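You operate a simulated robot arm through the tools that you are given. There is no shell and no other tool. Be economical: measure what you need, move in short steps, check, and stop when the job is done.

You are at the controls of a simulated two-armed robot. One attempt, no reset.

## Task
Swap the dry box's dark-bead filter for the orange-bead one.
Fine: switch off first; the old one on the trolley tray; clamp the new one and switch on again. Set down upright: filter.
Where things are to end (x, y in the base frame): filter within 30 mm of [720, -420].

The check looks at the end state, three seconds after you hand in, the way a careful person would. Anything else that was tipped, shoved, dropped, spilled or broken makes it a failure.

## Robot
Two 7-joint arms with fingered hands on one trunk, on a base that drives. Base frame: it is fixed to the floor where the robot stands at the start and does not move with it; the origin is under the middle of the robot, x ahead of it, y to its left, z up. Lengths are in mm, angles in rad, forces in N, time in s.
The left shoulder is at the start at [30, 119, 1094], the right one opposite. With the tool pointing down near the work surface each hand reaches from about 100 to 740 mm from the robot's upright axis, wherever it stands, measured 20 degrees to its own side. Places, roughly: dry box [600, 0, 1100]; dry box dial [400, -200, 1200]; dry box filter clamp [600, 200, 900]; dry box filter holder [600, 200, 900]; dry box latch [400, 100, 1100]; dry box switch [400, 0, 1200]; trolley tray [600, -600, 800]. Payload 3.8 kg a hand.
The tool frame of a hand sits at the grasp point between the pads (the TCP): z along the fingers, y along the line on which they close. The tips reach 25 mm beyond it. Largest opening 88 mm; the body of the gripper starts 29 mm behind the TCP. The gripper is a hand of 4 fingers: y runs from the thumb to the fingers, the wrist lies at [-13, -106, -174] in the tool frame.
Orientation is told as [roll, pitch, yaw] about the base's x, y, z axes, in that order, counted from this pose: with the fingers straight down and the wrist toward the robot, the tool's x, y and z point along [0, 1, 0], [1, 0, 0] and [0, 0, -1] of the base frame.

## Interface
- The arms move only by the tool move_arm. It takes "left_steps", "right_steps" or both (then of equal length, played together; a hand with none holds still); each is a list of rows, each a list of 6 numbers: the shift along the tool's x, y, z in cm, then the turn, a rotation vector about the tool's x, y, z in rad. In form: [[x, y, z, wx, wy, wz], ...]. A call has 1 to 10 rows; each row shifts and turns the commanded pose from where the row before left it, along the tool's axes as they then stand. Each row takes 0.2 s and may step no farther than 50 mm and 0.15 rad from the row before; otherwise, the whole call is refused. Where a pose cannot be reached the arm comes as near as it can. A force on the tool above 40 N (or 10 N above the force at the start of the call, whichever is more), or a blocked arm, ends the call early, and 0.2 s more pass. In this call time passes only in rows, and 0.2 s behind the last. The reply holds the time, the measured pose of the TCP, the force on the tool along the base axes, the opening and the grip force, in the units named above and with some noise, with the torque about the TCP (base axes, N m) and any sound that the robot's microphone picked up, and new pictures: "pictures" is both (left out), scene, wrist or none (wrist: the cameras of the hands that moved).
- Cameras (640 x 400 px; columns grow to the right, rows downward): "scene" is now at [54.4, -3.1, 1661.1]; the picture's right is [0.14, -0.99, 0.00], its down [-0.68, -0.09, -0.72] and it looks along [0.72, 0.10, -0.69] (base axes); focal length 270 px, centre (320, 200). "left" rides on the left gripper at [-64, -83, -98] in its tool frame; the picture's right is [-0.62, -0.37, 0.69], its down [0.71, -0.63, 0.30] and it looks along [0.32, 0.68, 0.65] (tool axes); focal length 265 px, centre (320, 200). "right" rides on the right gripper at [64, -83, -98] in its tool frame; the picture's right is [-0.62, 0.37, -0.69], its down [-0.71, -0.63, 0.30] and it looks along [-0.32, 0.68, 0.65] (tool axes); focal length 265 px, centre (320, 200). There is no depth. A picture from a camera that has moved, and an enlarged one, comes with that camera's place and axes in the base frame and with its lens. The place of the scene camera against the robot may be out by one fixed shift of up to 25 mm in any direction.
- lift_body(by): slides the trunk up (or, below 0, down) by that many mm; the arms and the scene camera ride with it, the base frame stays. It gives what a move gives, with no picture.
- base_move(legs): drives the robot by 1 to 6 legs, each [ahead, left, turn to the left] in mm, mm and rad, along the robot's own axes; the way and the turn of a leg run together, so that a leg with both is an arc; at most 1500 mm and 3.142 rad a leg. The arms and the cameras ride along, it lands a little off, and it stops where it bumps. It gives what a move gives, and a new picture of the scene camera.
- move_fingers(index, middle, ring, thumb_bend, thumb_turn, hand): sets how far each is bent, from 0 (flat) to 1 (curled in); at 0.3 the hand is open as for a grip, at 0.7 the pads meet at the TCP. One left out holds its place. A second passes; each finger stops where it meets its share of the squeeze, and holds until it gets a number again. It is the only way to open and close the hand. It gives what a move gives, with no picture; readings hold the bend of each and the force on the fingers (four entries, about 0 where the hand has none), thumb and palm. thumb_turn goes from beside the hand (0) to across from the fingers (1), as for a grip.
- aim_head(pan, tilt): turns the head with the scene camera to pan (to the left, within 2.094 rad either way) and tilt (down, from -0.506 to 1.204), counted from straight ahead of the robot. It gives what a move gives, and a new picture of the scene camera.
- close_up(camera, box): a new picture of the part [left, top, right, bottom] of that camera's present view, enlarged. No time passes.
- sign_off(): hands the job in; it is judged then, once.

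Go step by step. Nothing tells you exact positions but the pictures and the camera data: compare them with the known pose of the tool, close in by small moves and look again before you grip or let go. The budget is 120 turns and 260 pictures, counting those below and the enlarged ones. Unless the task says otherwise, let go and move clear before handing in, and close with one line.

The tools are called after "Request:" as a command line: name --argument value ..., lists and objects as JSON in quotes. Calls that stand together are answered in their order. move_arm: Moves the arms, as the interface text tells. Its arguments: {"type":"object","properties":{"left_steps":{"type":"array","items":{"type":"array","items":{"type":"number"}}},"right_steps":{"type":"array","items":{"type":"array","items":{"type":"number"}}},"pictures":{"type":"string","enum":["both","scene","wrist","none"]}},"required":[]} The other tools are called the same way: lift_body (by) slides the trunk up or down; move_fingers (index, middle, ring, thumb_bend, thumb_turn, hand) moves the fingers one by one; base_move (legs) drives the base; aim_head (pan, tilt) turns the head that bears the scene camera; close_up (camera, box) takes an enlarged picture of a part of a camera's view; sign_off () hands the job in.

At the start:

```text
time_s: 0.0
left_tool_pos: [526.2, 319.5, 1394.6]
left_tcp_rot: [0.003, 0.0, 0.002]
left_contact_force: [0.0, -0.2, 0.4]
left_torque: [-0.01, -0.01, -0.02]
left_grip_width: 87.5
left_grip_force: 0.1
left_shape: jaw
left_bend: [0.3, 0.3, 0.3, 0.3, 0.98]
left_finger forces: [0.0, 0.0, 0.0, 0.1, 0.0, 0.0]
right_tool_pos: [416.9, -99.7, 1403.4]
right_tcp_rot: [-0.001, 0.0, -0.001]
right_contact_force: [0.1, 0.3, 0.3]
right_torque: [-0.03, 0.01, 0.02]
right_grip_width: 87.5
right_grip_force: 0.0
right_shape: jaw
right_bend: [0.3, 0.3, 0.3, 0.3, 0.98]
right_finger forces: [0.1, 0.0, 0.0, 0.1, 0.0, 0.1]
trunk travel left (down, up): [-250.0, 340.0]
robot x, y, heading: [-3.0, 1.4, -0.004]
head pan, tilt: [0.136, 0.763]
```

scene: 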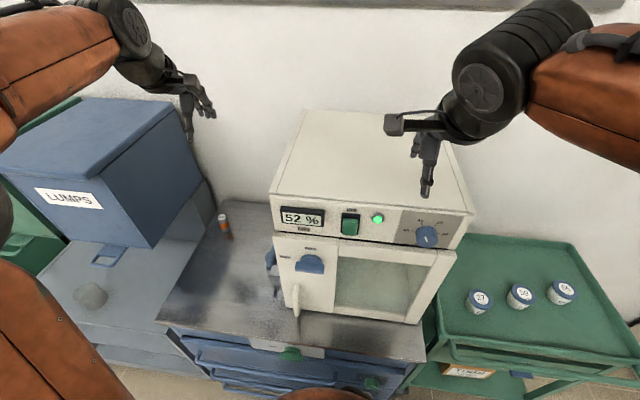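
right: 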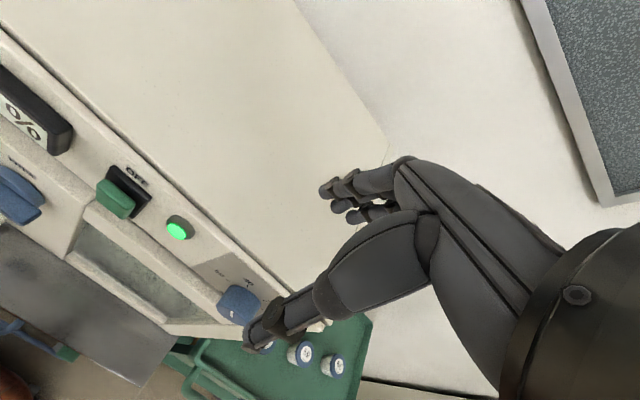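
left: 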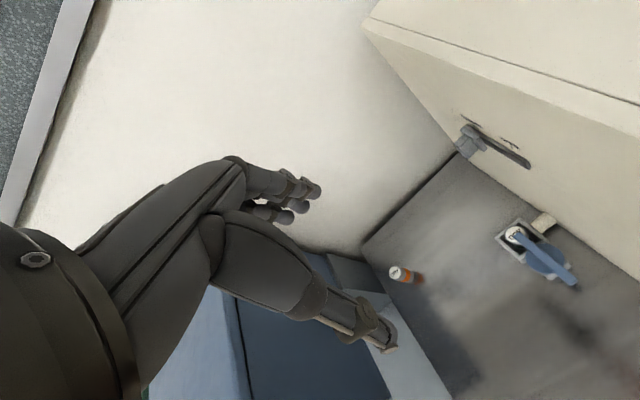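

I see the dry box with its green switch, the orange filter standing on the bench left of the box, and the clamp on the box's left side. First I'll take enlarged looks.

Request:
close_up --camera "left" --box '[360, 100, 640, 300]'

Request:
close_up --camera "scene" --box '[200, 180, 480, 340]'

Request:
close_up --camera "right" --box '[0, 80, 280, 340]'

```text
2.00 times, centred on (500, 200) of left
camera zoom: at [444.0, 255.2, 1490.3], right [-0.37, -0.62, -0.69], down [-0.63, 0.71, -0.3], along [0.68, 0.33, -0.65], focal length 531 px, centre (-40, 200)
```

zoom: 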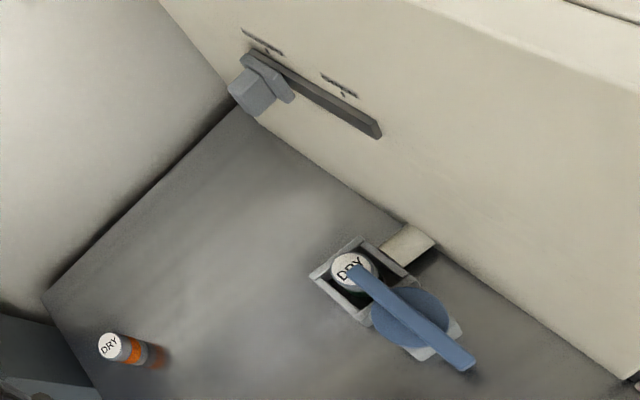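

```text
2.29 times, centred on (340, 260) of scene
camera zoom: at [54.4, -3.1, 1661.1], right [0.14, -0.99, 0.0], down [-0.68, -0.09, -0.72], along [0.72, 0.1, -0.69], focal length 618 px, centre (274, 63)
```

zoom: 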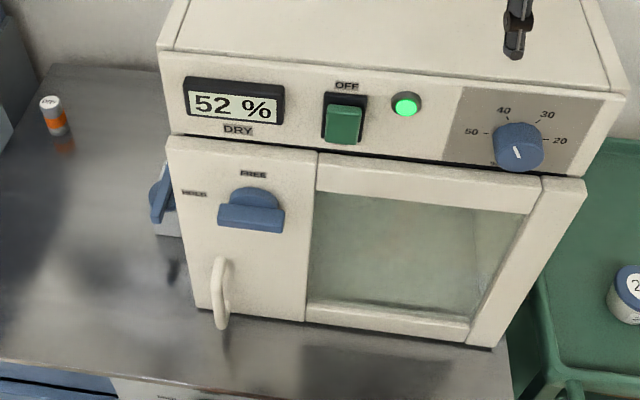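

```text
1.54 times, centred on (140, 210) of right
camera zoom: at [332.8, -34.7, 1502.6], right [0.37, -0.62, 0.69], down [-0.63, -0.71, -0.3], along [0.68, -0.32, -0.65], focal length 408 px, centre (597, 185)
```

zoom: 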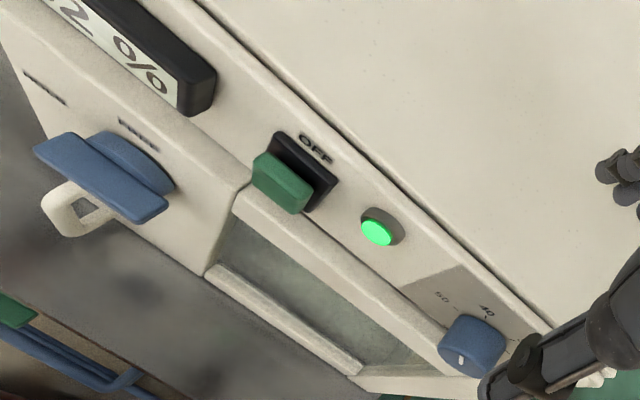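

The switch is near (419,-5,1248), the holder filter near (597,239), the orange filter near (689,465). I'll look closer at the switch and clamp before touching them.

Request:
close_up --camera "scene" --box '[320, 200, 400, 250]'

Request:
close_up --camera "right" --box '[80, 150, 208, 230]'

Request:
close_up --camera "left" --box '[480, 200, 608, 300]'

Request:
close_up --camera "left" --box '[440, 110, 560, 190]'

Request:
close_up --camera "scene" --box '[420, 220, 640, 390]'

```text
8.00 times, centred on (360, 225) of scene
camera zoom: at [54.4, -3.1, 1661.1], right [0.14, -0.99, 0.0], down [-0.68, -0.09, -0.72], along [0.72, 0.1, -0.69], focal length 2163 px, centre (0, 0)
```

zoom: 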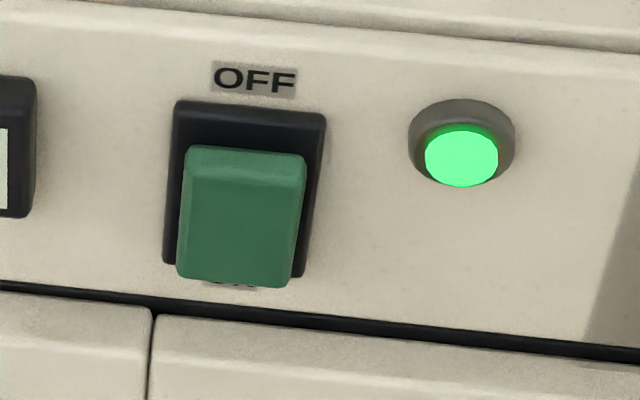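

```text
5.00 times, centred on (144, 190) of right
camera zoom: at [332.8, -34.7, 1502.6], right [0.37, -0.62, 0.69], down [-0.63, -0.71, -0.3], along [0.68, -0.32, -0.65], focal length 1327 px, centre (1200, 250)
```

zoom: 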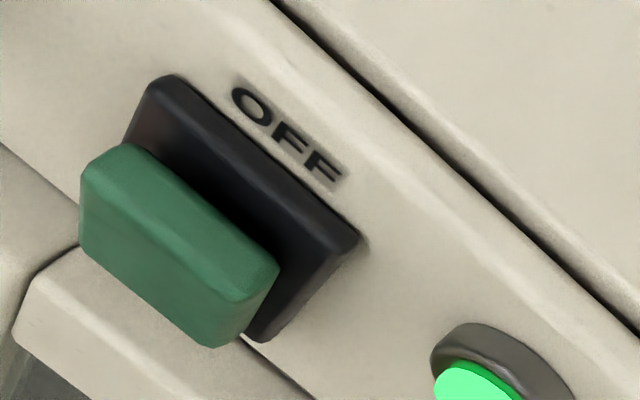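

```text
4.00 times, centred on (544, 250) of left
camera zoom: at [444.0, 255.2, 1490.3], right [-0.37, -0.62, -0.69], down [-0.63, 0.71, -0.3], along [0.68, 0.33, -0.65], focal length 1062 px, centre (-576, 0)
```

zoom: 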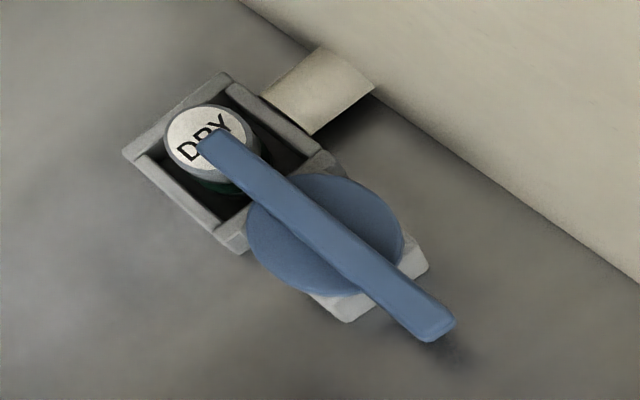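

```text
5.00 times, centred on (500, 150) of left
camera zoom: at [444.0, 255.2, 1490.3], right [-0.37, -0.62, -0.69], down [-0.63, 0.71, -0.3], along [0.68, 0.33, -0.65], focal length 1327 px, centre (-580, 450)
```

zoom: 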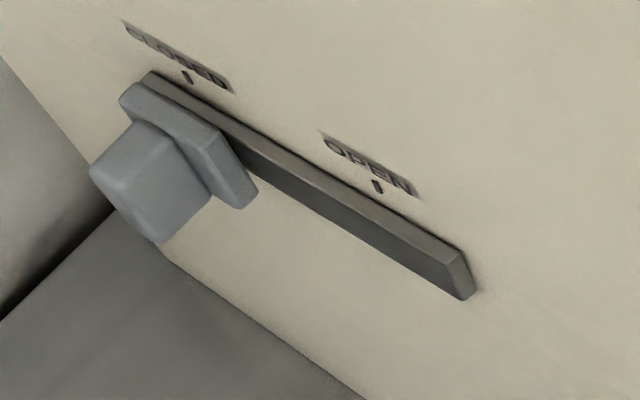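

```text
2.35 times, centred on (530, 305) of scene
camera zoom: at [54.4, -3.1, 1661.1], right [0.14, -0.99, 0.0], down [-0.68, -0.09, -0.72], along [0.72, 0.1, -0.69], focal length 636 px, centre (-174, -47)
```

zoom: 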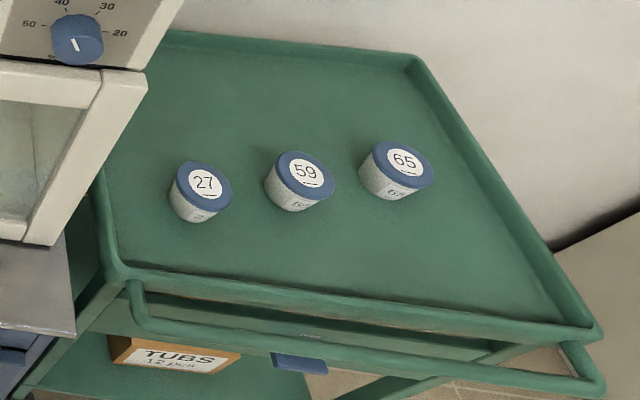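

The rocker switch has OFF at its upper half, so I'll press there with the right middle finger, hand pointing forward. First I'll shape the fingers and pitch the hand.

Request:
move_fingers --hand "right" --index 1 --middle 0.6 --ring 1 --thumb_bend 0.7 --thumb_turn 1

Request:
move_arm --right_steps '[[0, -5, 0, 0, 0, 0], [0, -5, 0, 0, 0, 0], [1, 0, 0, -0.15, 0, 0], [1, 0, 0, -0.15, 0, 0], [1, 0, 0, -0.15, 0, 0], [1, 0, 0, -0.15, 0, 0], [1, 0, 0, -0.15, 0, 0], [1, 0, 0, -0.15, 0, 0], [1, 0, 0, -0.15, 0, 0], [1, 0, 0, -0.15, 0, 0]]' --pictures "none"

Request:
move_arm --right_steps '[[0.5, 0, 0, -0.15, 0, 0], [0.5, 0, 0, -0.15, 0, 0], [0.5, 0, 0, -0.07, 0, 0], [0, -3, 0, 0, 0, 0], [0, -3, 0, 0, 0, 0], [0, -3, 0, 0, 0, 0]]'

```text
time_s: 1.0
left_tool_pos: [525.6, 318.2, 1392.9]
left_tcp_rot: [0.002, 0.001, 0.001]
left_contact_force: [0.4, -0.4, -0.1]
left_torque: [-0.01, 0.01, 0.02]
left_grip_width: 87.8
left_grip_force: 0.1
left_shape: jaw
left_bend: [0.3, 0.3, 0.3, 0.3, 0.98]
left_finger forces: [0.0, 0.0, 0.0, 0.0, 0.1, 0.0]
right_tool_pos: [416.8, -98.6, 1403.5]
right_tcp_rot: [-0.001, 0.0, -0.001]
right_contact_force: [0.1, -0.7, 0.5]
right_torque: [0.02, 0.04, 0.02]
right_grip_width: 36.2
right_grip_force: 0.0
right_shape: fingers
right_bend: [1.0, 0.6, 1.0, 0.7, 1.0]
right_finger forces: [0.0, 0.0, 0.0, 0.1, 0.0, 0.1]
trunk travel left (down, up): [-250.0, 340.0]
robot x, y, heading: [1.8, -1.0, 0.005]
head pan, tilt: [0.136, 0.763]
```

```text
time_s: 3.2
left_tool_pos: [527.7, 319.2, 1391.7]
left_tcp_rot: [0.0, 0.001, 0.002]
left_contact_force: [0.1, 0.5, -0.3]
left_torque: [0.0, -0.01, 0.0]
left_grip_width: 87.4
left_grip_force: 0.2
left_shape: jaw
left_bend: [0.3, 0.3, 0.3, 0.3, 0.98]
left_finger forces: [0.0, 0.0, 0.0, 0.1, 0.0, 0.0]
right_tool_pos: [333.5, 4.4, 1430.4]
right_tcp_rot: [0.003, -1.2, -0.002]
right_contact_force: [0.1, 0.1, 0.2]
right_torque: [0.03, -0.01, -0.01]
right_grip_width: 36.3
right_grip_force: 0.1
right_shape: fingers
right_bend: [1.0, 0.6, 1.0, 0.7, 1.0]
right_finger forces: [0.0, 0.0, 0.0, 0.0, 0.1, 0.0]
right hand out of reach, approached as far as the arm can: row 8, 9, 10
trunk travel left (down, up): [-250.0, 340.0]
robot x, y, heading: [4.6, -3.1, 0.0]
head pan, tilt: [0.136, 0.763]
```

```text
time_s: 4.6
left_tool_pos: [527.2, 320.2, 1391.9]
left_tcp_rot: [-0.001, -0.002, 0.003]
left_contact_force: [0.6, 0.4, 0.2]
left_torque: [0.0, -0.01, 0.0]
left_grip_width: 87.9
left_grip_force: 0.1
left_shape: jaw
left_bend: [0.3, 0.3, 0.3, 0.3, 0.98]
left_finger forces: [0.1, 0.0, 0.1, 0.0, 0.0, 0.1]
right_tool_pos: [347.7, 40.9, 1352.5]
right_tcp_rot: [-0.434, -1.567, 0.435]
right_contact_force: [0.4, 0.4, 0.6]
right_torque: [0.01, -0.05, 0.01]
right_grip_width: 36.1
right_grip_force: 0.0
right_shape: fingers
right_bend: [1.0, 0.6, 1.0, 0.7, 1.0]
right_finger forces: [0.0, 0.0, 0.0, 0.0, 0.0, 0.0]
right hand out of reach, approached as far as the arm can: row 1, 2, 4, 5, 6
trunk travel left (down, up): [-250.0, 340.0]
robot x, y, heading: [2.8, -3.1, 0.001]
head pan, tilt: [0.136, 0.763]
camera scene: at [55.0, -2.3, 1661.0], right [0.14, -0.99, 0.0], down [-0.68, -0.09, -0.72], along [0.72, 0.1, -0.69], focal length 270 px, centre (320, 200)
camera right: at [247.5, 105.7, 1269.2], right [-0.69, -0.62, 0.37], down [0.3, -0.72, -0.63], along [0.66, -0.32, 0.68], focal length 265 px, centre (320, 200)
```

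scene: 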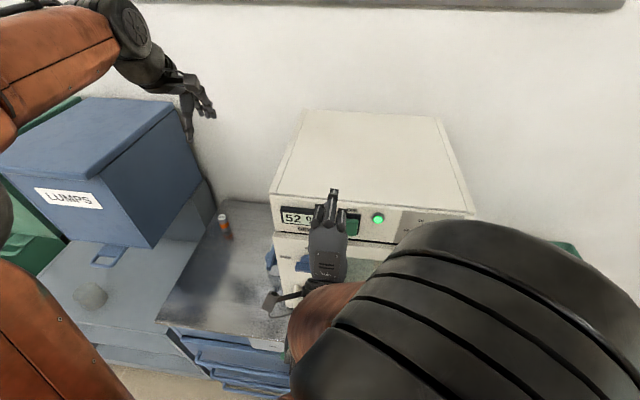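
right: 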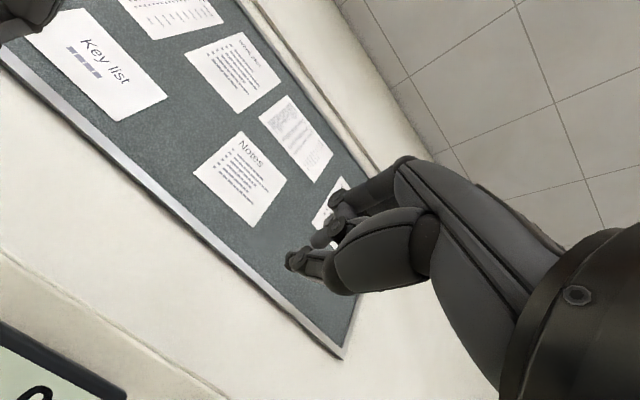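

The hand points forward but is cramped; I'll back the base 150 mm for room, then line the finger up with the upper half of the switch.

Request:
base_move --legs '[[-150, 0, 0]]'

Request:
move_arm --right_steps '[[-2, 0, 4, 0, 0, 0], [-2, -3, 4, 0, 0, 0], [0, -3, 3, 0, 0, 0], [0, -3, 0, 0, 0, 0]]'

```text
time_s: 6.0
left_tool_pos: [372.1, 319.2, 1392.5]
left_tcp_rot: [0.003, 0.0, 0.0]
left_contact_force: [-0.3, 0.3, 0.5]
left_torque: [0.02, -0.05, 0.01]
left_grip_width: 87.5
left_grip_force: 0.1
left_shape: jaw
left_bend: [0.3, 0.3, 0.3, 0.3, 0.98]
left_finger forces: [0.0, 0.1, 0.1, 0.0, 0.0, 0.0]
right_tool_pos: [194.2, 40.6, 1352.6]
right_tcp_rot: [-0.451, -1.567, 0.448]
right_contact_force: [-0.1, -0.4, 0.0]
right_torque: [0.0, 0.0, 0.01]
right_grip_width: 36.4
right_grip_force: 0.1
right_shape: fingers
right_bend: [1.0, 0.6, 1.0, 0.7, 1.0]
right_finger forces: [0.1, 0.0, 0.0, 0.1, 0.0, 0.0]
trunk travel left (down, up): [-250.0, 340.0]
robot x, y, heading: [-154.7, 0.3, 0.001]
head pan, tilt: [0.136, 0.763]
camera scene: at [-100.4, -3.0, 1661.1], right [0.14, -0.99, 0.0], down [-0.68, -0.09, -0.72], along [0.72, 0.1, -0.69], focal length 270 px, centre (320, 200)
```

scene: 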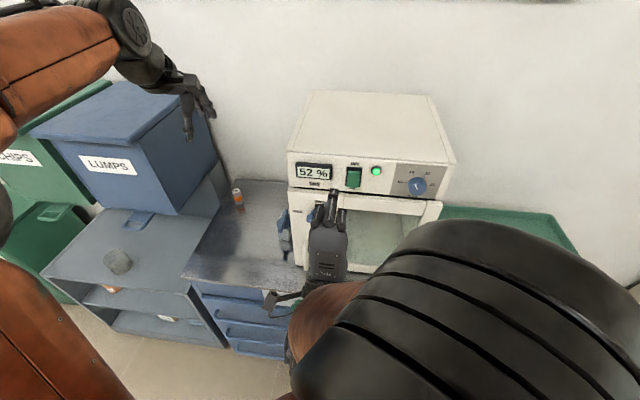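

```text
refused: row 2 steps farther than a row can; nothing moved
```

The base is back; the same approach goes in smaller rows.

Request:
move_arm --right_steps '[[-1, -2, 3, 0, 0, 0], [-1, -2, 3, 0, 0, 0], [-1, -2, 3, 0, 0, 0], [-1, -1.8, 3, 0, 0, 0], [-0.6, -1, 2, 0, 0, 0]]'

```text
time_s: 7.2
left_tool_pos: [374.4, 317.8, 1391.6]
left_tcp_rot: [0.0, -0.001, -0.001]
left_contact_force: [0.0, 0.2, -0.7]
left_torque: [-0.03, -0.03, -0.02]
left_grip_width: 87.4
left_grip_force: 0.1
left_shape: jaw
left_bend: [0.3, 0.3, 0.3, 0.3, 0.98]
left_finger forces: [0.1, 0.0, 0.0, 0.0, 0.1, 0.0]
right_tool_pos: [346.8, 4.9, 1287.8]
right_tcp_rot: [-0.392, -1.565, 0.388]
right_contact_force: [-0.7, 0.1, 0.3]
right_torque: [-0.01, -0.02, -0.01]
right_grip_width: 36.1
right_grip_force: 0.0
right_shape: fingers
right_bend: [1.0, 0.6, 1.0, 0.7, 1.0]
right_finger forces: [0.0, 0.1, 0.1, 0.0, 0.0, 0.0]
right hand out of reach, approached as far as the arm can: row 1, 2, 3
trunk travel left (down, up): [-250.0, 340.0]
robot x, y, heading: [-157.1, -0.6, 0.001]
head pan, tilt: [0.136, 0.763]
camera scene: at [-98.6, -3.1, 1661.0], right [0.14, -0.99, 0.0], down [-0.68, -0.09, -0.72], along [0.72, 0.1, -0.69], focal length 270 px, centre (320, 200)
camera right: at [246.1, 70.1, 1206.2], right [-0.69, -0.62, 0.37], down [0.3, -0.72, -0.63], along [0.66, -0.32, 0.68], focal length 265 px, centre (320, 200)
```

scene: 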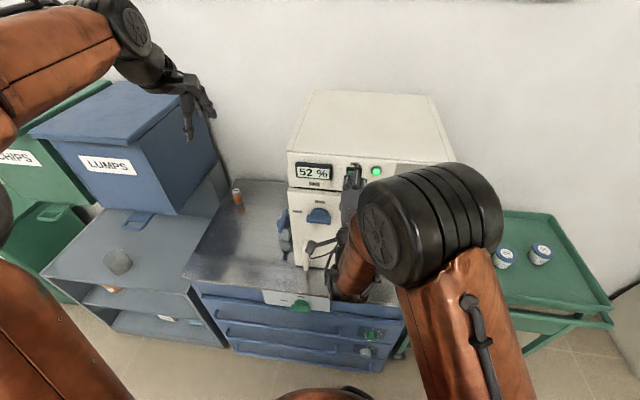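
right: 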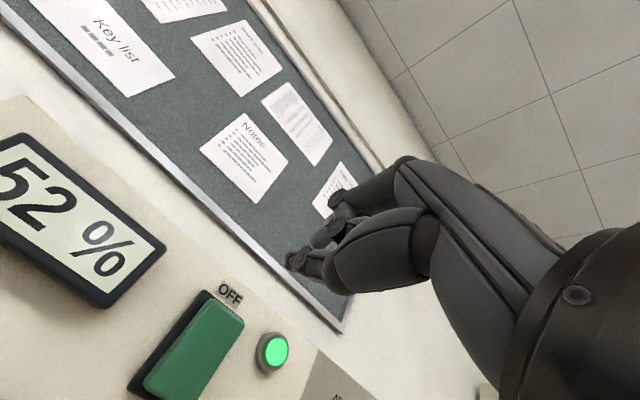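

The switch front is at about (424, 3), z 1209–1254. I need to see which fingertip leads, so I enlarge.

Request:
close_up --camera "right" --box '[260, 140, 420, 310]'

Request:
close_up --camera "scene" --box '[300, 140, 400, 210]'

```text
2.35 times, centred on (340, 225) of right
camera zoom: at [246.1, 70.1, 1206.2], right [-0.69, -0.62, 0.37], down [0.3, -0.72, -0.63], along [0.66, -0.32, 0.68], focal length 624 px, centre (273, 141)
```

zoom: 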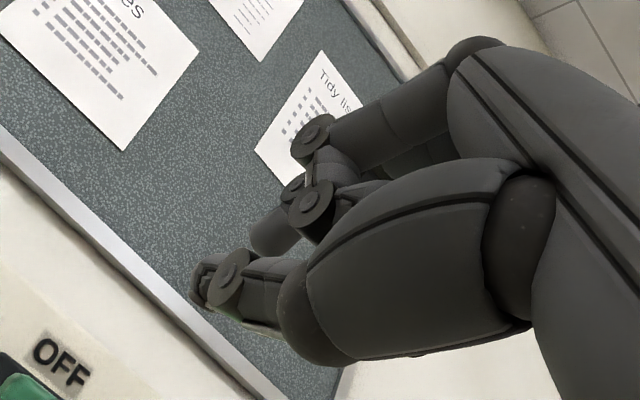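

```text
5.71 times, centred on (350, 175) of scene
camera zoom: at [-98.6, -3.1, 1661.0], right [0.14, -0.99, 0.0], down [-0.68, -0.09, -0.72], along [0.72, 0.1, -0.69], focal length 1545 px, centre (149, 343)
```

zoom: 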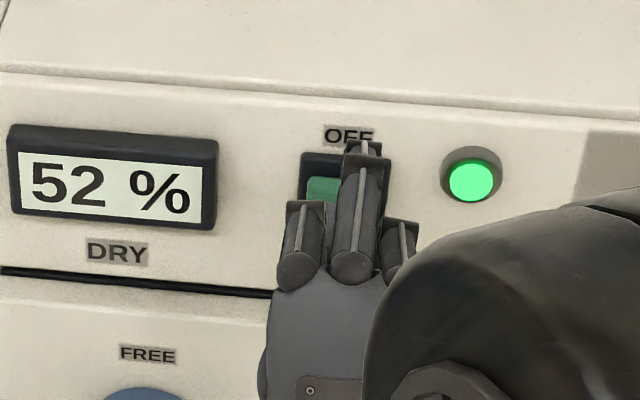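

The middle finger leads, with the thumb just below it. I'll drop to z≈1247 and advance to just short of the switch.

Request:
move_arm --right_steps '[[0, -2, 0, 0, 0, 0], [0, -2, 0, 0, 0, 0], [0, 0, 2, 0, 0, 0], [0, 0, 1, 0, 0, 0]]'

Request:
close_up --camera "scene" --box '[300, 140, 400, 210]'

Request:
close_up --camera "right" --box '[200, 140, 400, 310]'

```text
time_s: 8.2
left_tool_pos: [373.5, 318.2, 1392.9]
left_tcp_rot: [0.001, 0.001, 0.001]
left_contact_force: [-0.5, 0.2, -0.3]
left_torque: [0.0, -0.01, -0.03]
left_grip_width: 87.5
left_grip_force: 0.0
left_shape: jaw
left_bend: [0.3, 0.3, 0.3, 0.3, 0.98]
left_finger forces: [0.0, 0.0, 0.1, 0.1, 0.0, 0.0]
right_tool_pos: [392.1, 17.7, 1265.8]
right_tcp_rot: [-0.378, -1.566, 0.377]
right_contact_force: [-0.1, -0.2, -0.3]
right_torque: [-0.02, 0.0, -0.03]
right_grip_width: 36.1
right_grip_force: 0.1
right_shape: fingers
right_bend: [1.0, 0.6, 1.0, 0.7, 1.0]
right_finger forces: [0.0, 0.0, 0.0, 0.1, 0.0, 0.0]
right hand out of reach, approached as far as the arm can: row 1, 2
trunk travel left (down, up): [-250.0, 340.0]
robot x, y, heading: [-153.5, 1.5, -0.001]
head pan, tilt: [0.136, 0.763]
camera scene: at [-98.8, -2.9, 1661.1], right [0.14, -0.99, 0.0], down [-0.68, -0.09, -0.72], along [0.72, 0.1, -0.69], focal length 270 px, centre (320, 200)
camera right: at [292.7, 81.2, 1183.1], right [-0.69, -0.62, 0.37], down [0.3, -0.72, -0.63], along [0.66, -0.32, 0.68], focal length 265 px, centre (320, 200)
```

scene: 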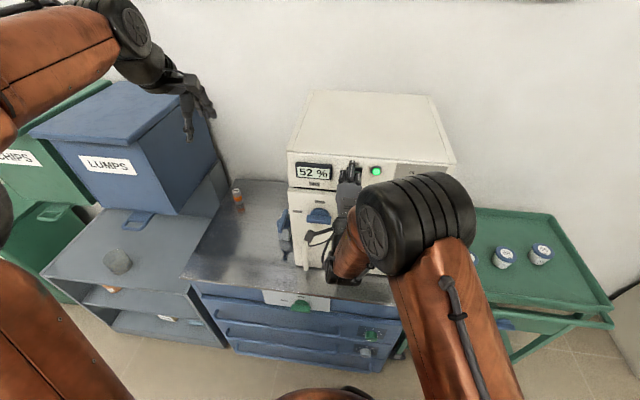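
right: 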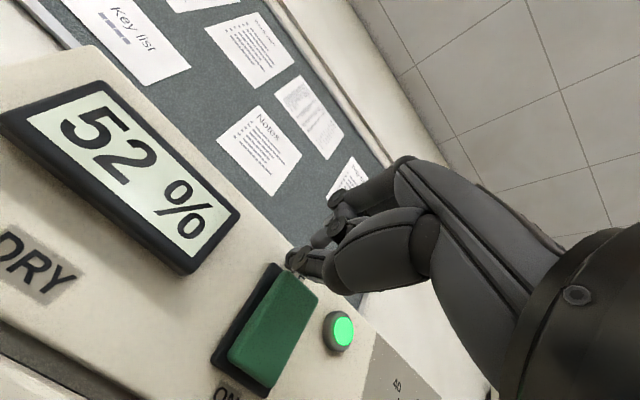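

```text
5.71 times, centred on (350, 175) of scene
camera zoom: at [-98.8, -2.9, 1661.1], right [0.14, -0.99, 0.0], down [-0.68, -0.09, -0.72], along [0.72, 0.1, -0.69], focal length 1545 px, centre (149, 343)
```

zoom: 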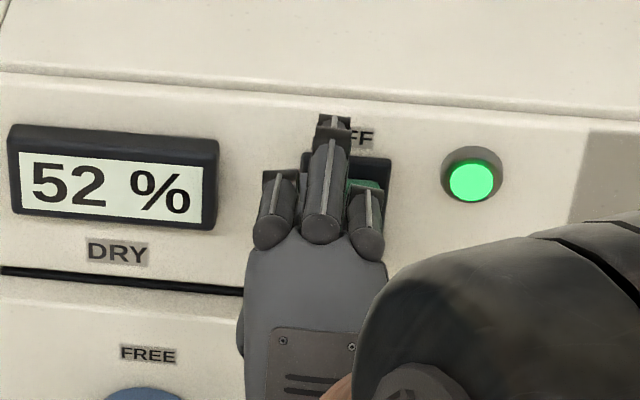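

```text
2.35 times, centred on (300, 225) of right
camera zoom: at [292.7, 81.2, 1183.1], right [-0.69, -0.62, 0.37], down [0.3, -0.72, -0.63], along [0.66, -0.32, 0.68], focal length 624 px, centre (367, 141)
```

zoom: 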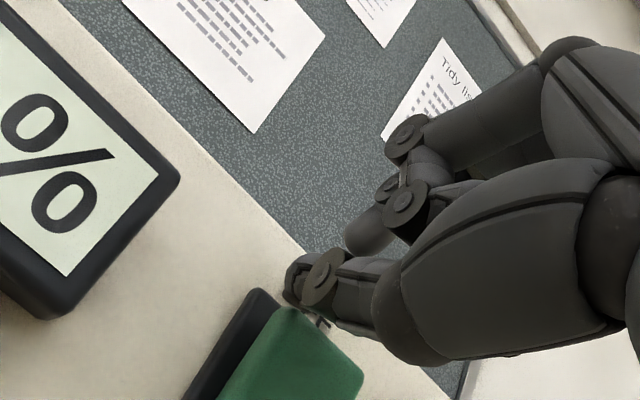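

The finger is about 14 mm left and 18 mm high; I'll back off, correct and then check.

Request:
move_arm --right_steps '[[0, 0, -1.5, 0, 0, 0], [-1.4, -1.8, 0, 0, 0, 0]]' --pictures "wrist"

```text
time_s: 8.8
left_tool_pos: [373.4, 319.0, 1391.7]
left_tcp_rot: [0.002, 0.0, 0.001]
left_contact_force: [-0.6, -0.4, -0.4]
left_torque: [0.01, 0.01, 0.04]
left_grip_width: 87.5
left_grip_force: 0.2
left_shape: jaw
left_bend: [0.3, 0.3, 0.3, 0.3, 0.98]
left_finger forces: [0.0, 0.0, 0.1, 0.0, 0.0, 0.0]
right_tool_pos: [381.4, 4.3, 1249.5]
right_tcp_rot: [-0.332, -1.56, 0.328]
right_contact_force: [0.2, 0.5, 0.1]
right_torque: [0.02, -0.01, -0.01]
right_grip_width: 36.4
right_grip_force: 0.1
right_shape: fingers
right_bend: [1.0, 0.6, 1.0, 0.7, 1.0]
right_finger forces: [0.1, 0.1, 0.0, 0.0, 0.1, 0.0]
right hand out of reach, approached as far as the arm can: row 2
trunk travel left (down, up): [-250.0, 340.0]
robot x, y, heading: [-152.7, -1.6, 0.0]
head pan, tilt: [0.136, 0.763]
camera right: at [280.3, 68.0, 1167.6], right [-0.69, -0.62, 0.38], down [0.3, -0.72, -0.63], along [0.66, -0.32, 0.68], focal length 265 px, centre (320, 200)
```

right: 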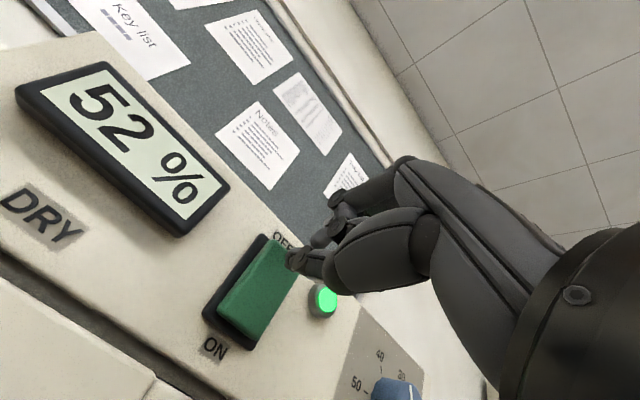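

Lined up with the upper end of the rocker; now I press forward slowly.

Request:
move_arm --right_steps '[[0, 0, 0.7, 0, 0, 0], [0, 0, 0.7, 0, 0, 0], [0, 0, 0.5, 0, 0, 0], [0, 0, 0.5, 0, 0, 0], [0, 0, 0.5, 0, 0, 0], [0, 0, 0.5, 0, 0, 0]]'

```text
time_s: 10.2
left_tool_pos: [368.0, 319.5, 1394.8]
left_tcp_rot: [0.002, -0.005, 0.0]
left_contact_force: [-0.2, 0.4, -0.4]
left_torque: [-0.01, 0.0, 0.04]
left_grip_width: 87.8
left_grip_force: 0.0
left_shape: jaw
left_bend: [0.3, 0.3, 0.3, 0.3, 0.98]
left_finger forces: [0.0, 0.0, 0.0, 0.0, 0.0, 0.0]
right_tool_pos: [409.5, 2.4, 1256.4]
right_tcp_rot: [3.02, -1.562, -3.024]
right_contact_force: [-14.9, -1.4, 13.8]
right_torque: [0.02, -0.36, -0.05]
right_grip_width: 31.7
right_grip_force: 11.4
right_shape: fingers
right_bend: [1.0, 0.59, 1.0, 0.79, 1.0]
right_finger forces: [0.0, 8.9, 0.0, 0.0, 13.1, 0.0]
trunk travel left (down, up): [-250.0, 340.0]
robot x, y, heading: [-154.0, 2.4, -0.002]
head pan, tilt: [0.136, 0.763]
camera scene: at [-105.8, -3.2, 1661.6], right [0.14, -0.99, 0.0], down [-0.68, -0.09, -0.73], along [0.72, 0.1, -0.69], focal length 270 px, centre (320, 200)
camera right: at [310.8, 68.6, 1172.1], right [-0.7, -0.62, 0.36], down [0.31, -0.71, -0.63], along [0.65, -0.33, 0.69], focal length 265 px, centre (320, 200)
```

scene: 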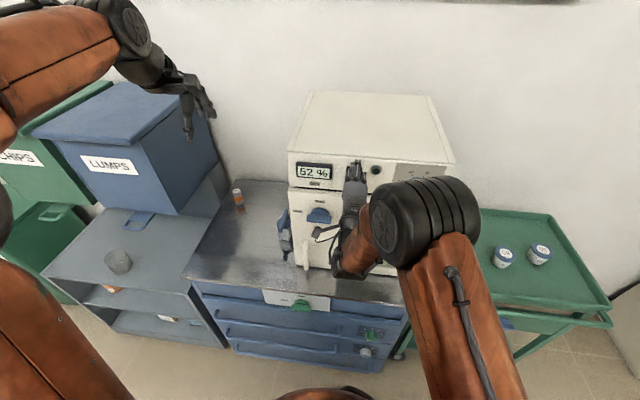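
right: 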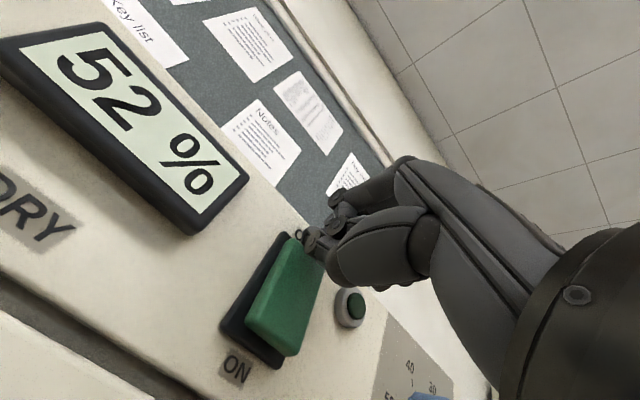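

The light has gone out, so the box is off. I'll retract the right hand and then turn to the clamp with the left hand.

Request:
move_arm --right_steps '[[0, 0, -2, 0, 0, 0], [0, 0, -2, 0, 0, 0], [0, 0, -3, 0, 0, 0], [-3, 0, -3, 0, 0, 0], [-4, 0, 0, 0, 0, 0], [-4, 0, 0, 0, 0, 0], [-4, 0, 0, 0, 0, 0]]'

Request:
close_up --camera "left" --box '[440, 150, 640, 400]'

```text
time_s: 11.8
left_tool_pos: [373.8, 318.8, 1393.4]
left_tcp_rot: [0.003, 0.001, 0.001]
left_contact_force: [0.4, -0.2, 0.2]
left_torque: [-0.02, 0.01, 0.01]
left_grip_width: 87.3
left_grip_force: 0.0
left_shape: jaw
left_bend: [0.3, 0.3, 0.3, 0.3, 0.98]
left_finger forces: [0.0, 0.0, 0.0, 0.0, 0.0, 0.0]
right_tool_pos: [349.2, -56.6, 1308.1]
right_tcp_rot: [0.038, -1.563, -0.056]
right_contact_force: [0.2, 0.5, 0.6]
right_torque: [0.01, -0.03, 0.02]
right_grip_width: 36.1
right_grip_force: 0.1
right_shape: fingers
right_bend: [1.0, 0.6, 1.0, 0.7, 1.0]
right_finger forces: [0.0, 0.1, 0.1, 0.0, 0.1, 0.1]
right hand out of reach, approached as far as the arm can: row 2, 3, 4, 5, 6, 7
trunk travel left (down, up): [-250.0, 340.0]
robot x, y, heading: [-152.7, -0.5, 0.001]
head pan, tilt: [0.136, 0.763]
camera scene: at [-99.1, -3.7, 1661.1], right [0.14, -0.99, 0.0], down [-0.68, -0.09, -0.72], along [0.72, 0.1, -0.69], focal length 270 px, centre (320, 200)
camera right: at [249.1, 8.4, 1226.4], right [-0.7, -0.61, 0.37], down [0.29, -0.72, -0.63], along [0.65, -0.34, 0.68], focal length 265 px, centre (320, 200)
```

scene: 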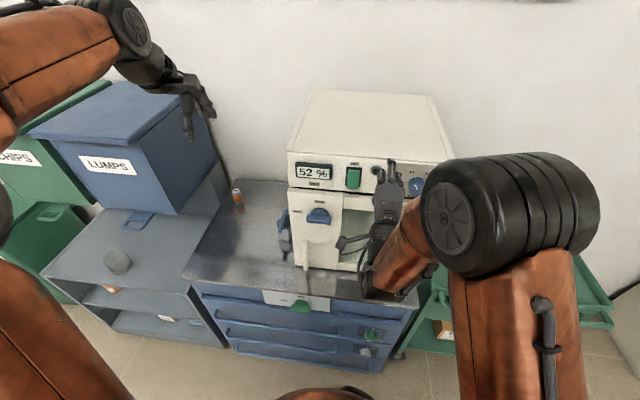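
right: 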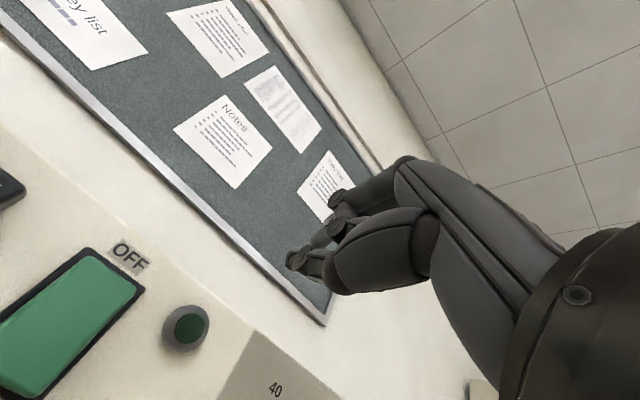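

```text
1.60 times, centred on (540, 275) of left
camera zoom: at [290.7, 254.4, 1490.4], right [-0.37, -0.62, -0.69], down [-0.63, 0.71, -0.3], along [0.68, 0.33, -0.65], focal length 425 px, centre (-32, 80)
```

zoom: 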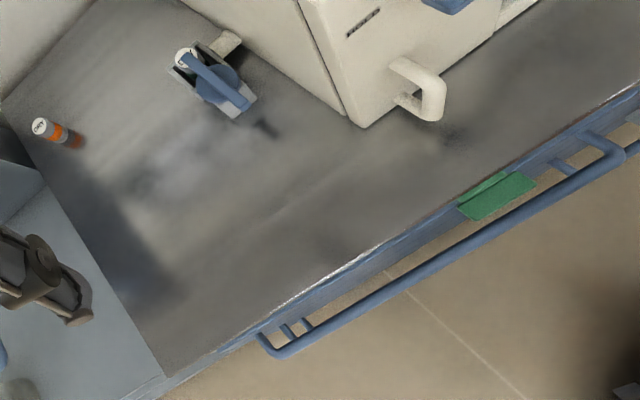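

Triangulated: holder filter top ≈(609,238,888), lever pivot ≈(548,238), orange filter top ≈(713,487,876). I'll fold the right hand back to its high fingers-down pose so that the base can drive forward again.

Request:
move_arm --right_steps '[[0, 4, 0, 0, 0, 0], [0, 4, 0, 0, 0, 0], [0, 3, 0, 0.15, 0, 0], [0, 0, 0, 0.15, 0, 0], [0, 0, 0, 0.15, 0, 0], [0, 0, 0, 0.15, 0, 0], [0, 0, 0, 0.15, 0, 0], [0, 0, 0, 0.15, 0, 0], [0, 0, 0, 0.15, 0, 0], [0, 0, 0, 0.15, 0, 0]]' --pictures "none"

Request:
move_arm --right_steps '[[0, 0, 0, 0.15, 0, 0], [0, 0, 0, 0.15, 0, 0], [0, 0, 0, 0.07, 0, 0], [-2, 0, 0, 0, 0, 0], [-2, 0, 0, 0, 0, 0]]' --pictures "scene"

```text
time_s: 14.0
left_tool_pos: [373.5, 318.9, 1393.4]
left_tcp_rot: [0.0, -0.001, 0.0]
left_contact_force: [1.2, -0.3, -0.5]
left_torque: [-0.02, 0.0, 0.02]
left_grip_width: 87.5
left_grip_force: 0.1
left_shape: jaw
left_bend: [0.3, 0.3, 0.3, 0.3, 0.98]
left_finger forces: [0.1, 0.0, 0.1, 0.1, 0.0, 0.1]
right_tool_pos: [348.8, -58.3, 1416.2]
right_tcp_rot: [-0.001, -0.366, 0.0]
right_contact_force: [-0.5, -0.7, 0.6]
right_torque: [-0.01, -0.01, 0.01]
right_grip_width: 36.2
right_grip_force: 0.1
right_shape: fingers
right_bend: [1.0, 0.6, 1.0, 0.7, 1.0]
right_finger forces: [0.0, 0.0, 0.1, 0.0, 0.0, 0.1]
trunk travel left (down, up): [-250.0, 340.0]
robot x, y, heading: [-153.9, -1.4, -0.008]
head pan, tilt: [0.136, 0.763]
```

```text
time_s: 15.2
left_tool_pos: [371.9, 317.5, 1393.5]
left_tcp_rot: [0.001, -0.001, 0.0]
left_contact_force: [-0.4, 0.3, 0.2]
left_torque: [0.03, 0.0, -0.01]
left_grip_width: 87.5
left_grip_force: 0.1
left_shape: jaw
left_bend: [0.3, 0.3, 0.3, 0.3, 0.98]
left_finger forces: [0.1, 0.0, 0.0, 0.0, 0.0, 0.1]
right_tool_pos: [348.9, -98.0, 1416.9]
right_tcp_rot: [-0.001, 0.004, 0.001]
right_contact_force: [-1.0, 0.0, 0.0]
right_torque: [0.0, 0.02, -0.02]
right_grip_width: 36.3
right_grip_force: 0.1
right_shape: fingers
right_bend: [1.0, 0.6, 1.0, 0.7, 1.0]
right_finger forces: [0.0, 0.0, 0.0, 0.0, 0.0, 0.0]
trunk travel left (down, up): [-250.0, 340.0]
robot x, y, heading: [-153.0, 0.0, 0.005]
head pan, tilt: [0.136, 0.763]
camera scene: at [-99.0, -3.6, 1661.1], right [0.14, -0.99, 0.0], down [-0.68, -0.09, -0.72], along [0.72, 0.1, -0.69], focal length 270 px, centre (320, 200)
```

scene: 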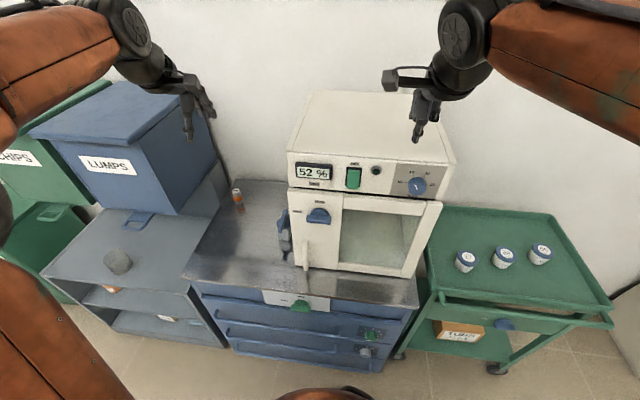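

Right hand is clear. I'll drive forward 150 mm and bring the left hand lower near the clamp for a closer look.

Request:
base_move --legs '[[150, 0, 0]]'

Request:
move_arm --left_steps '[[0, -2, 4, 0, 0, 0], [0, -2, 4, 0, 0, 0], [0, -2, 4, 0, 0, 0], [0, -2, 4, 0, 0, 0], [0, -2, 4, 0, 0, 0], [0, -2, 4, 0, 0, 0]]'

```text
time_s: 16.6
left_tool_pos: [525.0, 318.2, 1392.3]
left_tcp_rot: [0.001, 0.0, 0.002]
left_contact_force: [0.1, -0.9, 0.1]
left_torque: [0.0, 0.01, 0.03]
left_grip_width: 87.6
left_grip_force: 0.2
left_shape: jaw
left_bend: [0.3, 0.3, 0.3, 0.3, 0.98]
left_finger forces: [0.0, 0.1, 0.0, 0.0, 0.0, 0.0]
right_tool_pos: [500.0, -97.4, 1416.1]
right_tcp_rot: [-0.002, 0.004, -0.003]
right_contact_force: [0.1, 0.0, -0.4]
right_torque: [-0.01, -0.01, 0.0]
right_grip_width: 36.3
right_grip_force: 0.1
right_shape: fingers
right_bend: [1.0, 0.6, 1.0, 0.7, 1.0]
right_finger forces: [0.0, 0.1, 0.0, 0.1, 0.1, 0.1]
trunk travel left (down, up): [-250.0, 340.0]
robot x, y, heading: [-4.0, -4.9, -0.004]
head pan, tilt: [0.136, 0.763]
camera scene: at [51.5, -3.3, 1661.0], right [0.14, -0.99, 0.0], down [-0.69, -0.09, -0.72], along [0.72, 0.1, -0.69], focal length 270 px, centre (320, 200)
```

scene: 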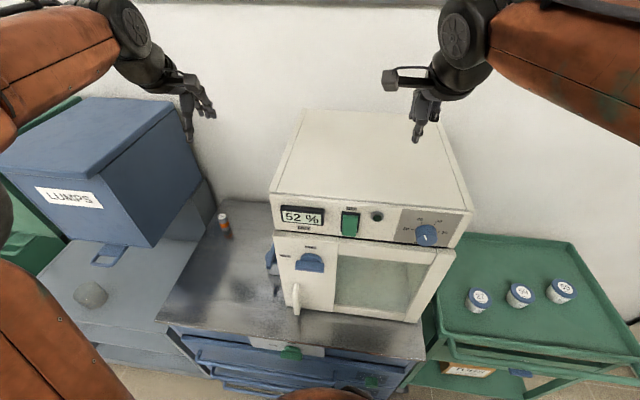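

```text
time_s: 18.0
left_tool_pos: [402.5, 321.8, 1151.4]
left_tcp_rot: [0.002, 0.0, 0.002]
left_contact_force: [-0.6, 0.6, 0.6]
left_torque: [-0.01, -0.02, 0.0]
left_grip_width: 87.6
left_grip_force: 0.0
left_shape: jaw
left_bend: [0.3, 0.3, 0.3, 0.3, 0.98]
left_finger forces: [0.0, 0.0, 0.1, 0.0, 0.1, 0.0]
right_tool_pos: [498.6, -97.3, 1417.5]
right_tcp_rot: [-0.003, 0.003, -0.001]
right_contact_force: [-0.2, -0.5, -0.8]
right_torque: [-0.03, 0.01, -0.01]
right_grip_width: 36.3
right_grip_force: 0.0
right_shape: fingers
right_bend: [1.0, 0.6, 1.0, 0.7, 1.0]
right_finger forces: [0.0, 0.1, 0.1, 0.1, 0.1, 0.0]
trunk travel left (down, up): [-250.0, 340.0]
robot x, y, heading: [-6.6, 0.4, -0.001]
head pan, tilt: [0.136, 0.763]
camera scene: at [50.4, -2.6, 1661.1], right [0.14, -0.99, 0.0], down [-0.68, -0.09, -0.72], along [0.72, 0.1, -0.69], focal length 270 px, centre (320, 200)
camera left: at [320.1, 257.8, 1248.6], right [-0.37, -0.62, -0.69], down [-0.63, 0.71, -0.3], along [0.68, 0.33, -0.65], focal length 265 px, centre (320, 200)
```

scene: 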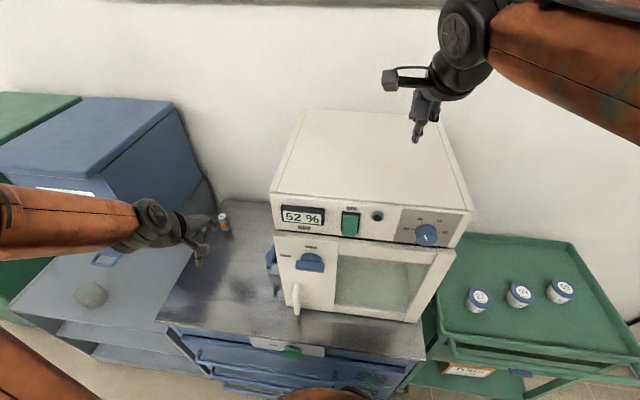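
left: 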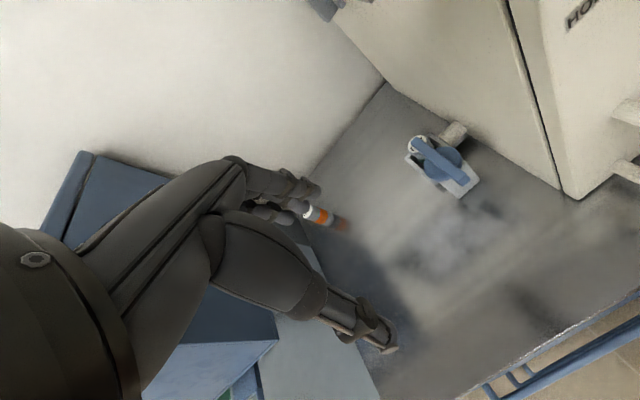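

The left camera now views the clamp from lower down; I'll enlarge it.

Request:
close_up --camera "left" --box '[384, 110, 512, 210]'

Request:
close_up --camera "left" --box '[280, 170, 380, 250]'

```text
4.00 times, centred on (448, 160) of left
camera zoom: at [320.1, 257.8, 1248.6], right [-0.37, -0.62, -0.69], down [-0.63, 0.71, -0.3], along [0.68, 0.33, -0.65], focal length 1062 px, centre (-192, 360)
```

zoom: 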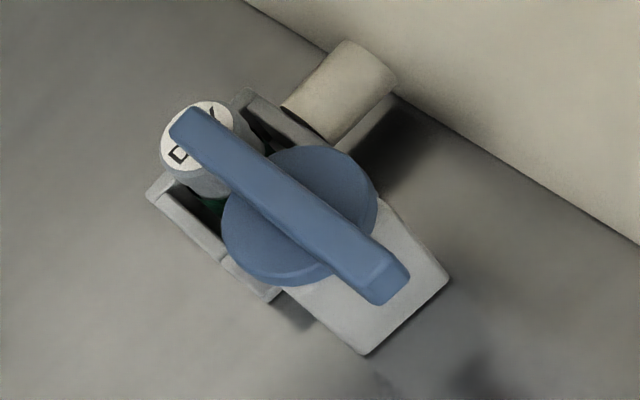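

```text
5.00 times, centred on (330, 210) of left
camera zoom: at [320.1, 257.8, 1248.6], right [-0.37, -0.62, -0.69], down [-0.63, 0.71, -0.3], along [0.68, 0.33, -0.65], focal length 1327 px, centre (270, 150)
```

zoom: 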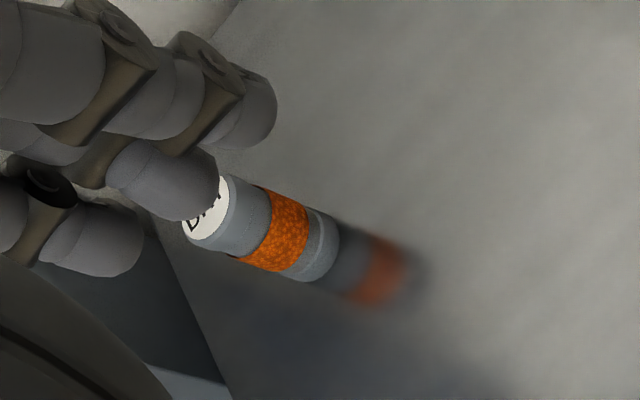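

Bar runs along x from 503 to 607 at y≈237, pivot (547,237). I'll yaw the left hand so thumb and middle finger can straddle the handle end, with index and ring curled away.

Request:
move_fingers --hand "left" --index 1 --middle 0.5 --ring 1 --thumb_bend 0.5 --thumb_turn 1

Request:
move_arm --left_steps '[[0, 0, 0, 0, 0, 0.15], [0, 0, 0, 0, 0, 0.15], [0, 0, 0, 0, 0, 0.15], [0, 0, 0, 0, 0, 0.15], [0, 0, 0, 0, 0, 0.15], [0, 0, 0, 0, 0, 0.15], [0, 0, 0, 0, 0, 0.15], [0, 0, 0, 0, 0, 0.15], [0, 0, 0, 0, 0, 0.15], [0, 0, 0, 0, 0, 0.15]]' --pictures "none"

Request:
move_arm --left_steps '[[4, 0, 0, 0, 0, 0.07], [3, 4, 0, 0, 0, 0], [3, 4, 0, 0, 0, 0]]' --pictures "both"

```text
time_s: 19.0
left_tool_pos: [403.1, 320.6, 1150.7]
left_tcp_rot: [0.001, 0.001, 0.001]
left_contact_force: [-0.2, 0.1, 0.3]
left_torque: [0.01, 0.01, -0.02]
left_grip_width: 44.0
left_grip_force: 0.2
left_shape: fingers
left_bend: [1.0, 0.5, 1.0, 0.5, 1.0]
left_finger forces: [0.0, 0.0, 0.1, 0.0, 0.0, 0.0]
right_tool_pos: [498.0, -98.2, 1417.3]
right_tcp_rot: [-0.002, 0.002, -0.001]
right_contact_force: [0.6, -0.7, 0.4]
right_torque: [0.02, 0.0, 0.0]
right_grip_width: 36.6
right_grip_force: 0.1
right_shape: fingers
right_bend: [1.0, 0.6, 1.0, 0.7, 1.0]
right_finger forces: [0.1, 0.0, 0.1, 0.0, 0.0, 0.0]
trunk travel left (down, up): [-250.0, 340.0]
robot x, y, heading: [-3.3, 2.0, -0.002]
head pan, tilt: [0.136, 0.763]
```

```text
time_s: 21.2
left_tool_pos: [404.1, 319.4, 1152.9]
left_tcp_rot: [-0.001, 0.0, -1.504]
left_contact_force: [-0.6, -1.0, 0.5]
left_torque: [0.02, 0.01, 0.0]
left_grip_width: 44.1
left_grip_force: 0.0
left_shape: fingers
left_bend: [1.0, 0.5, 1.0, 0.5, 1.0]
left_finger forces: [0.1, 0.1, 0.0, 0.1, 0.0, 0.0]
right_tool_pos: [499.3, -97.6, 1417.7]
right_tcp_rot: [-0.003, 0.004, -0.001]
right_contact_force: [0.8, -0.2, 0.3]
right_torque: [0.0, 0.01, 0.01]
right_grip_width: 36.2
right_grip_force: 0.0
right_shape: fingers
right_bend: [1.0, 0.6, 1.0, 0.7, 1.0]
right_finger forces: [0.0, 0.0, 0.0, 0.0, 0.0, 0.0]
trunk travel left (down, up): [-250.0, 340.0]
robot x, y, heading: [-4.9, 1.3, -0.002]
head pan, tilt: [0.136, 0.763]
```

```text
time_s: 22.0
left_tool_pos: [502.4, 241.5, 1154.9]
left_tcp_rot: [0.001, 0.001, -1.57]
left_contact_force: [-0.8, 0.1, -0.3]
left_torque: [0.01, 0.02, -0.03]
left_grip_width: 44.0
left_grip_force: 0.0
left_shape: fingers
left_bend: [1.0, 0.5, 1.0, 0.5, 1.0]
left_finger forces: [0.0, 0.0, 0.0, 0.0, 0.0, 0.1]
right_tool_pos: [500.4, -97.6, 1416.6]
right_tcp_rot: [-0.002, 0.004, -0.003]
right_contact_force: [0.4, 0.6, -0.5]
right_torque: [0.0, -0.02, -0.01]
right_grip_width: 36.3
right_grip_force: 0.0
right_shape: fingers
right_bend: [1.0, 0.6, 1.0, 0.7, 1.0]
right_finger forces: [0.1, 0.0, 0.0, 0.0, 0.0, 0.0]
trunk travel left (down, up): [-250.0, 340.0]
robot x, y, heading: [-2.7, 2.1, 0.002]
head pan, tilt: [0.136, 0.763]
camera scene: at [51.9, -4.1, 1661.0], right [0.14, -0.99, 0.0], down [-0.69, -0.09, -0.72], along [0.72, 0.1, -0.69], focal length 270 px, centre (320, 200)
camera left: at [439.3, 324.9, 1252.7], right [-0.62, 0.37, -0.69], down [0.71, 0.63, -0.3], along [0.33, -0.68, -0.66], focal length 265 px, centre (320, 200)
```

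scene: 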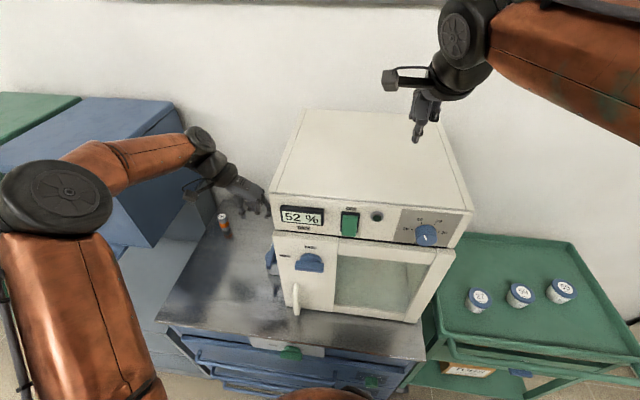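
left: 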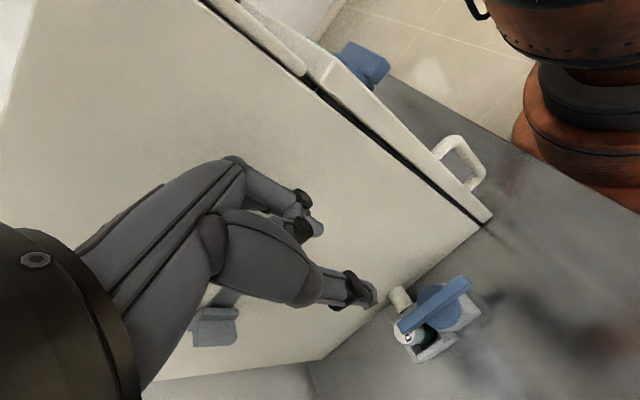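

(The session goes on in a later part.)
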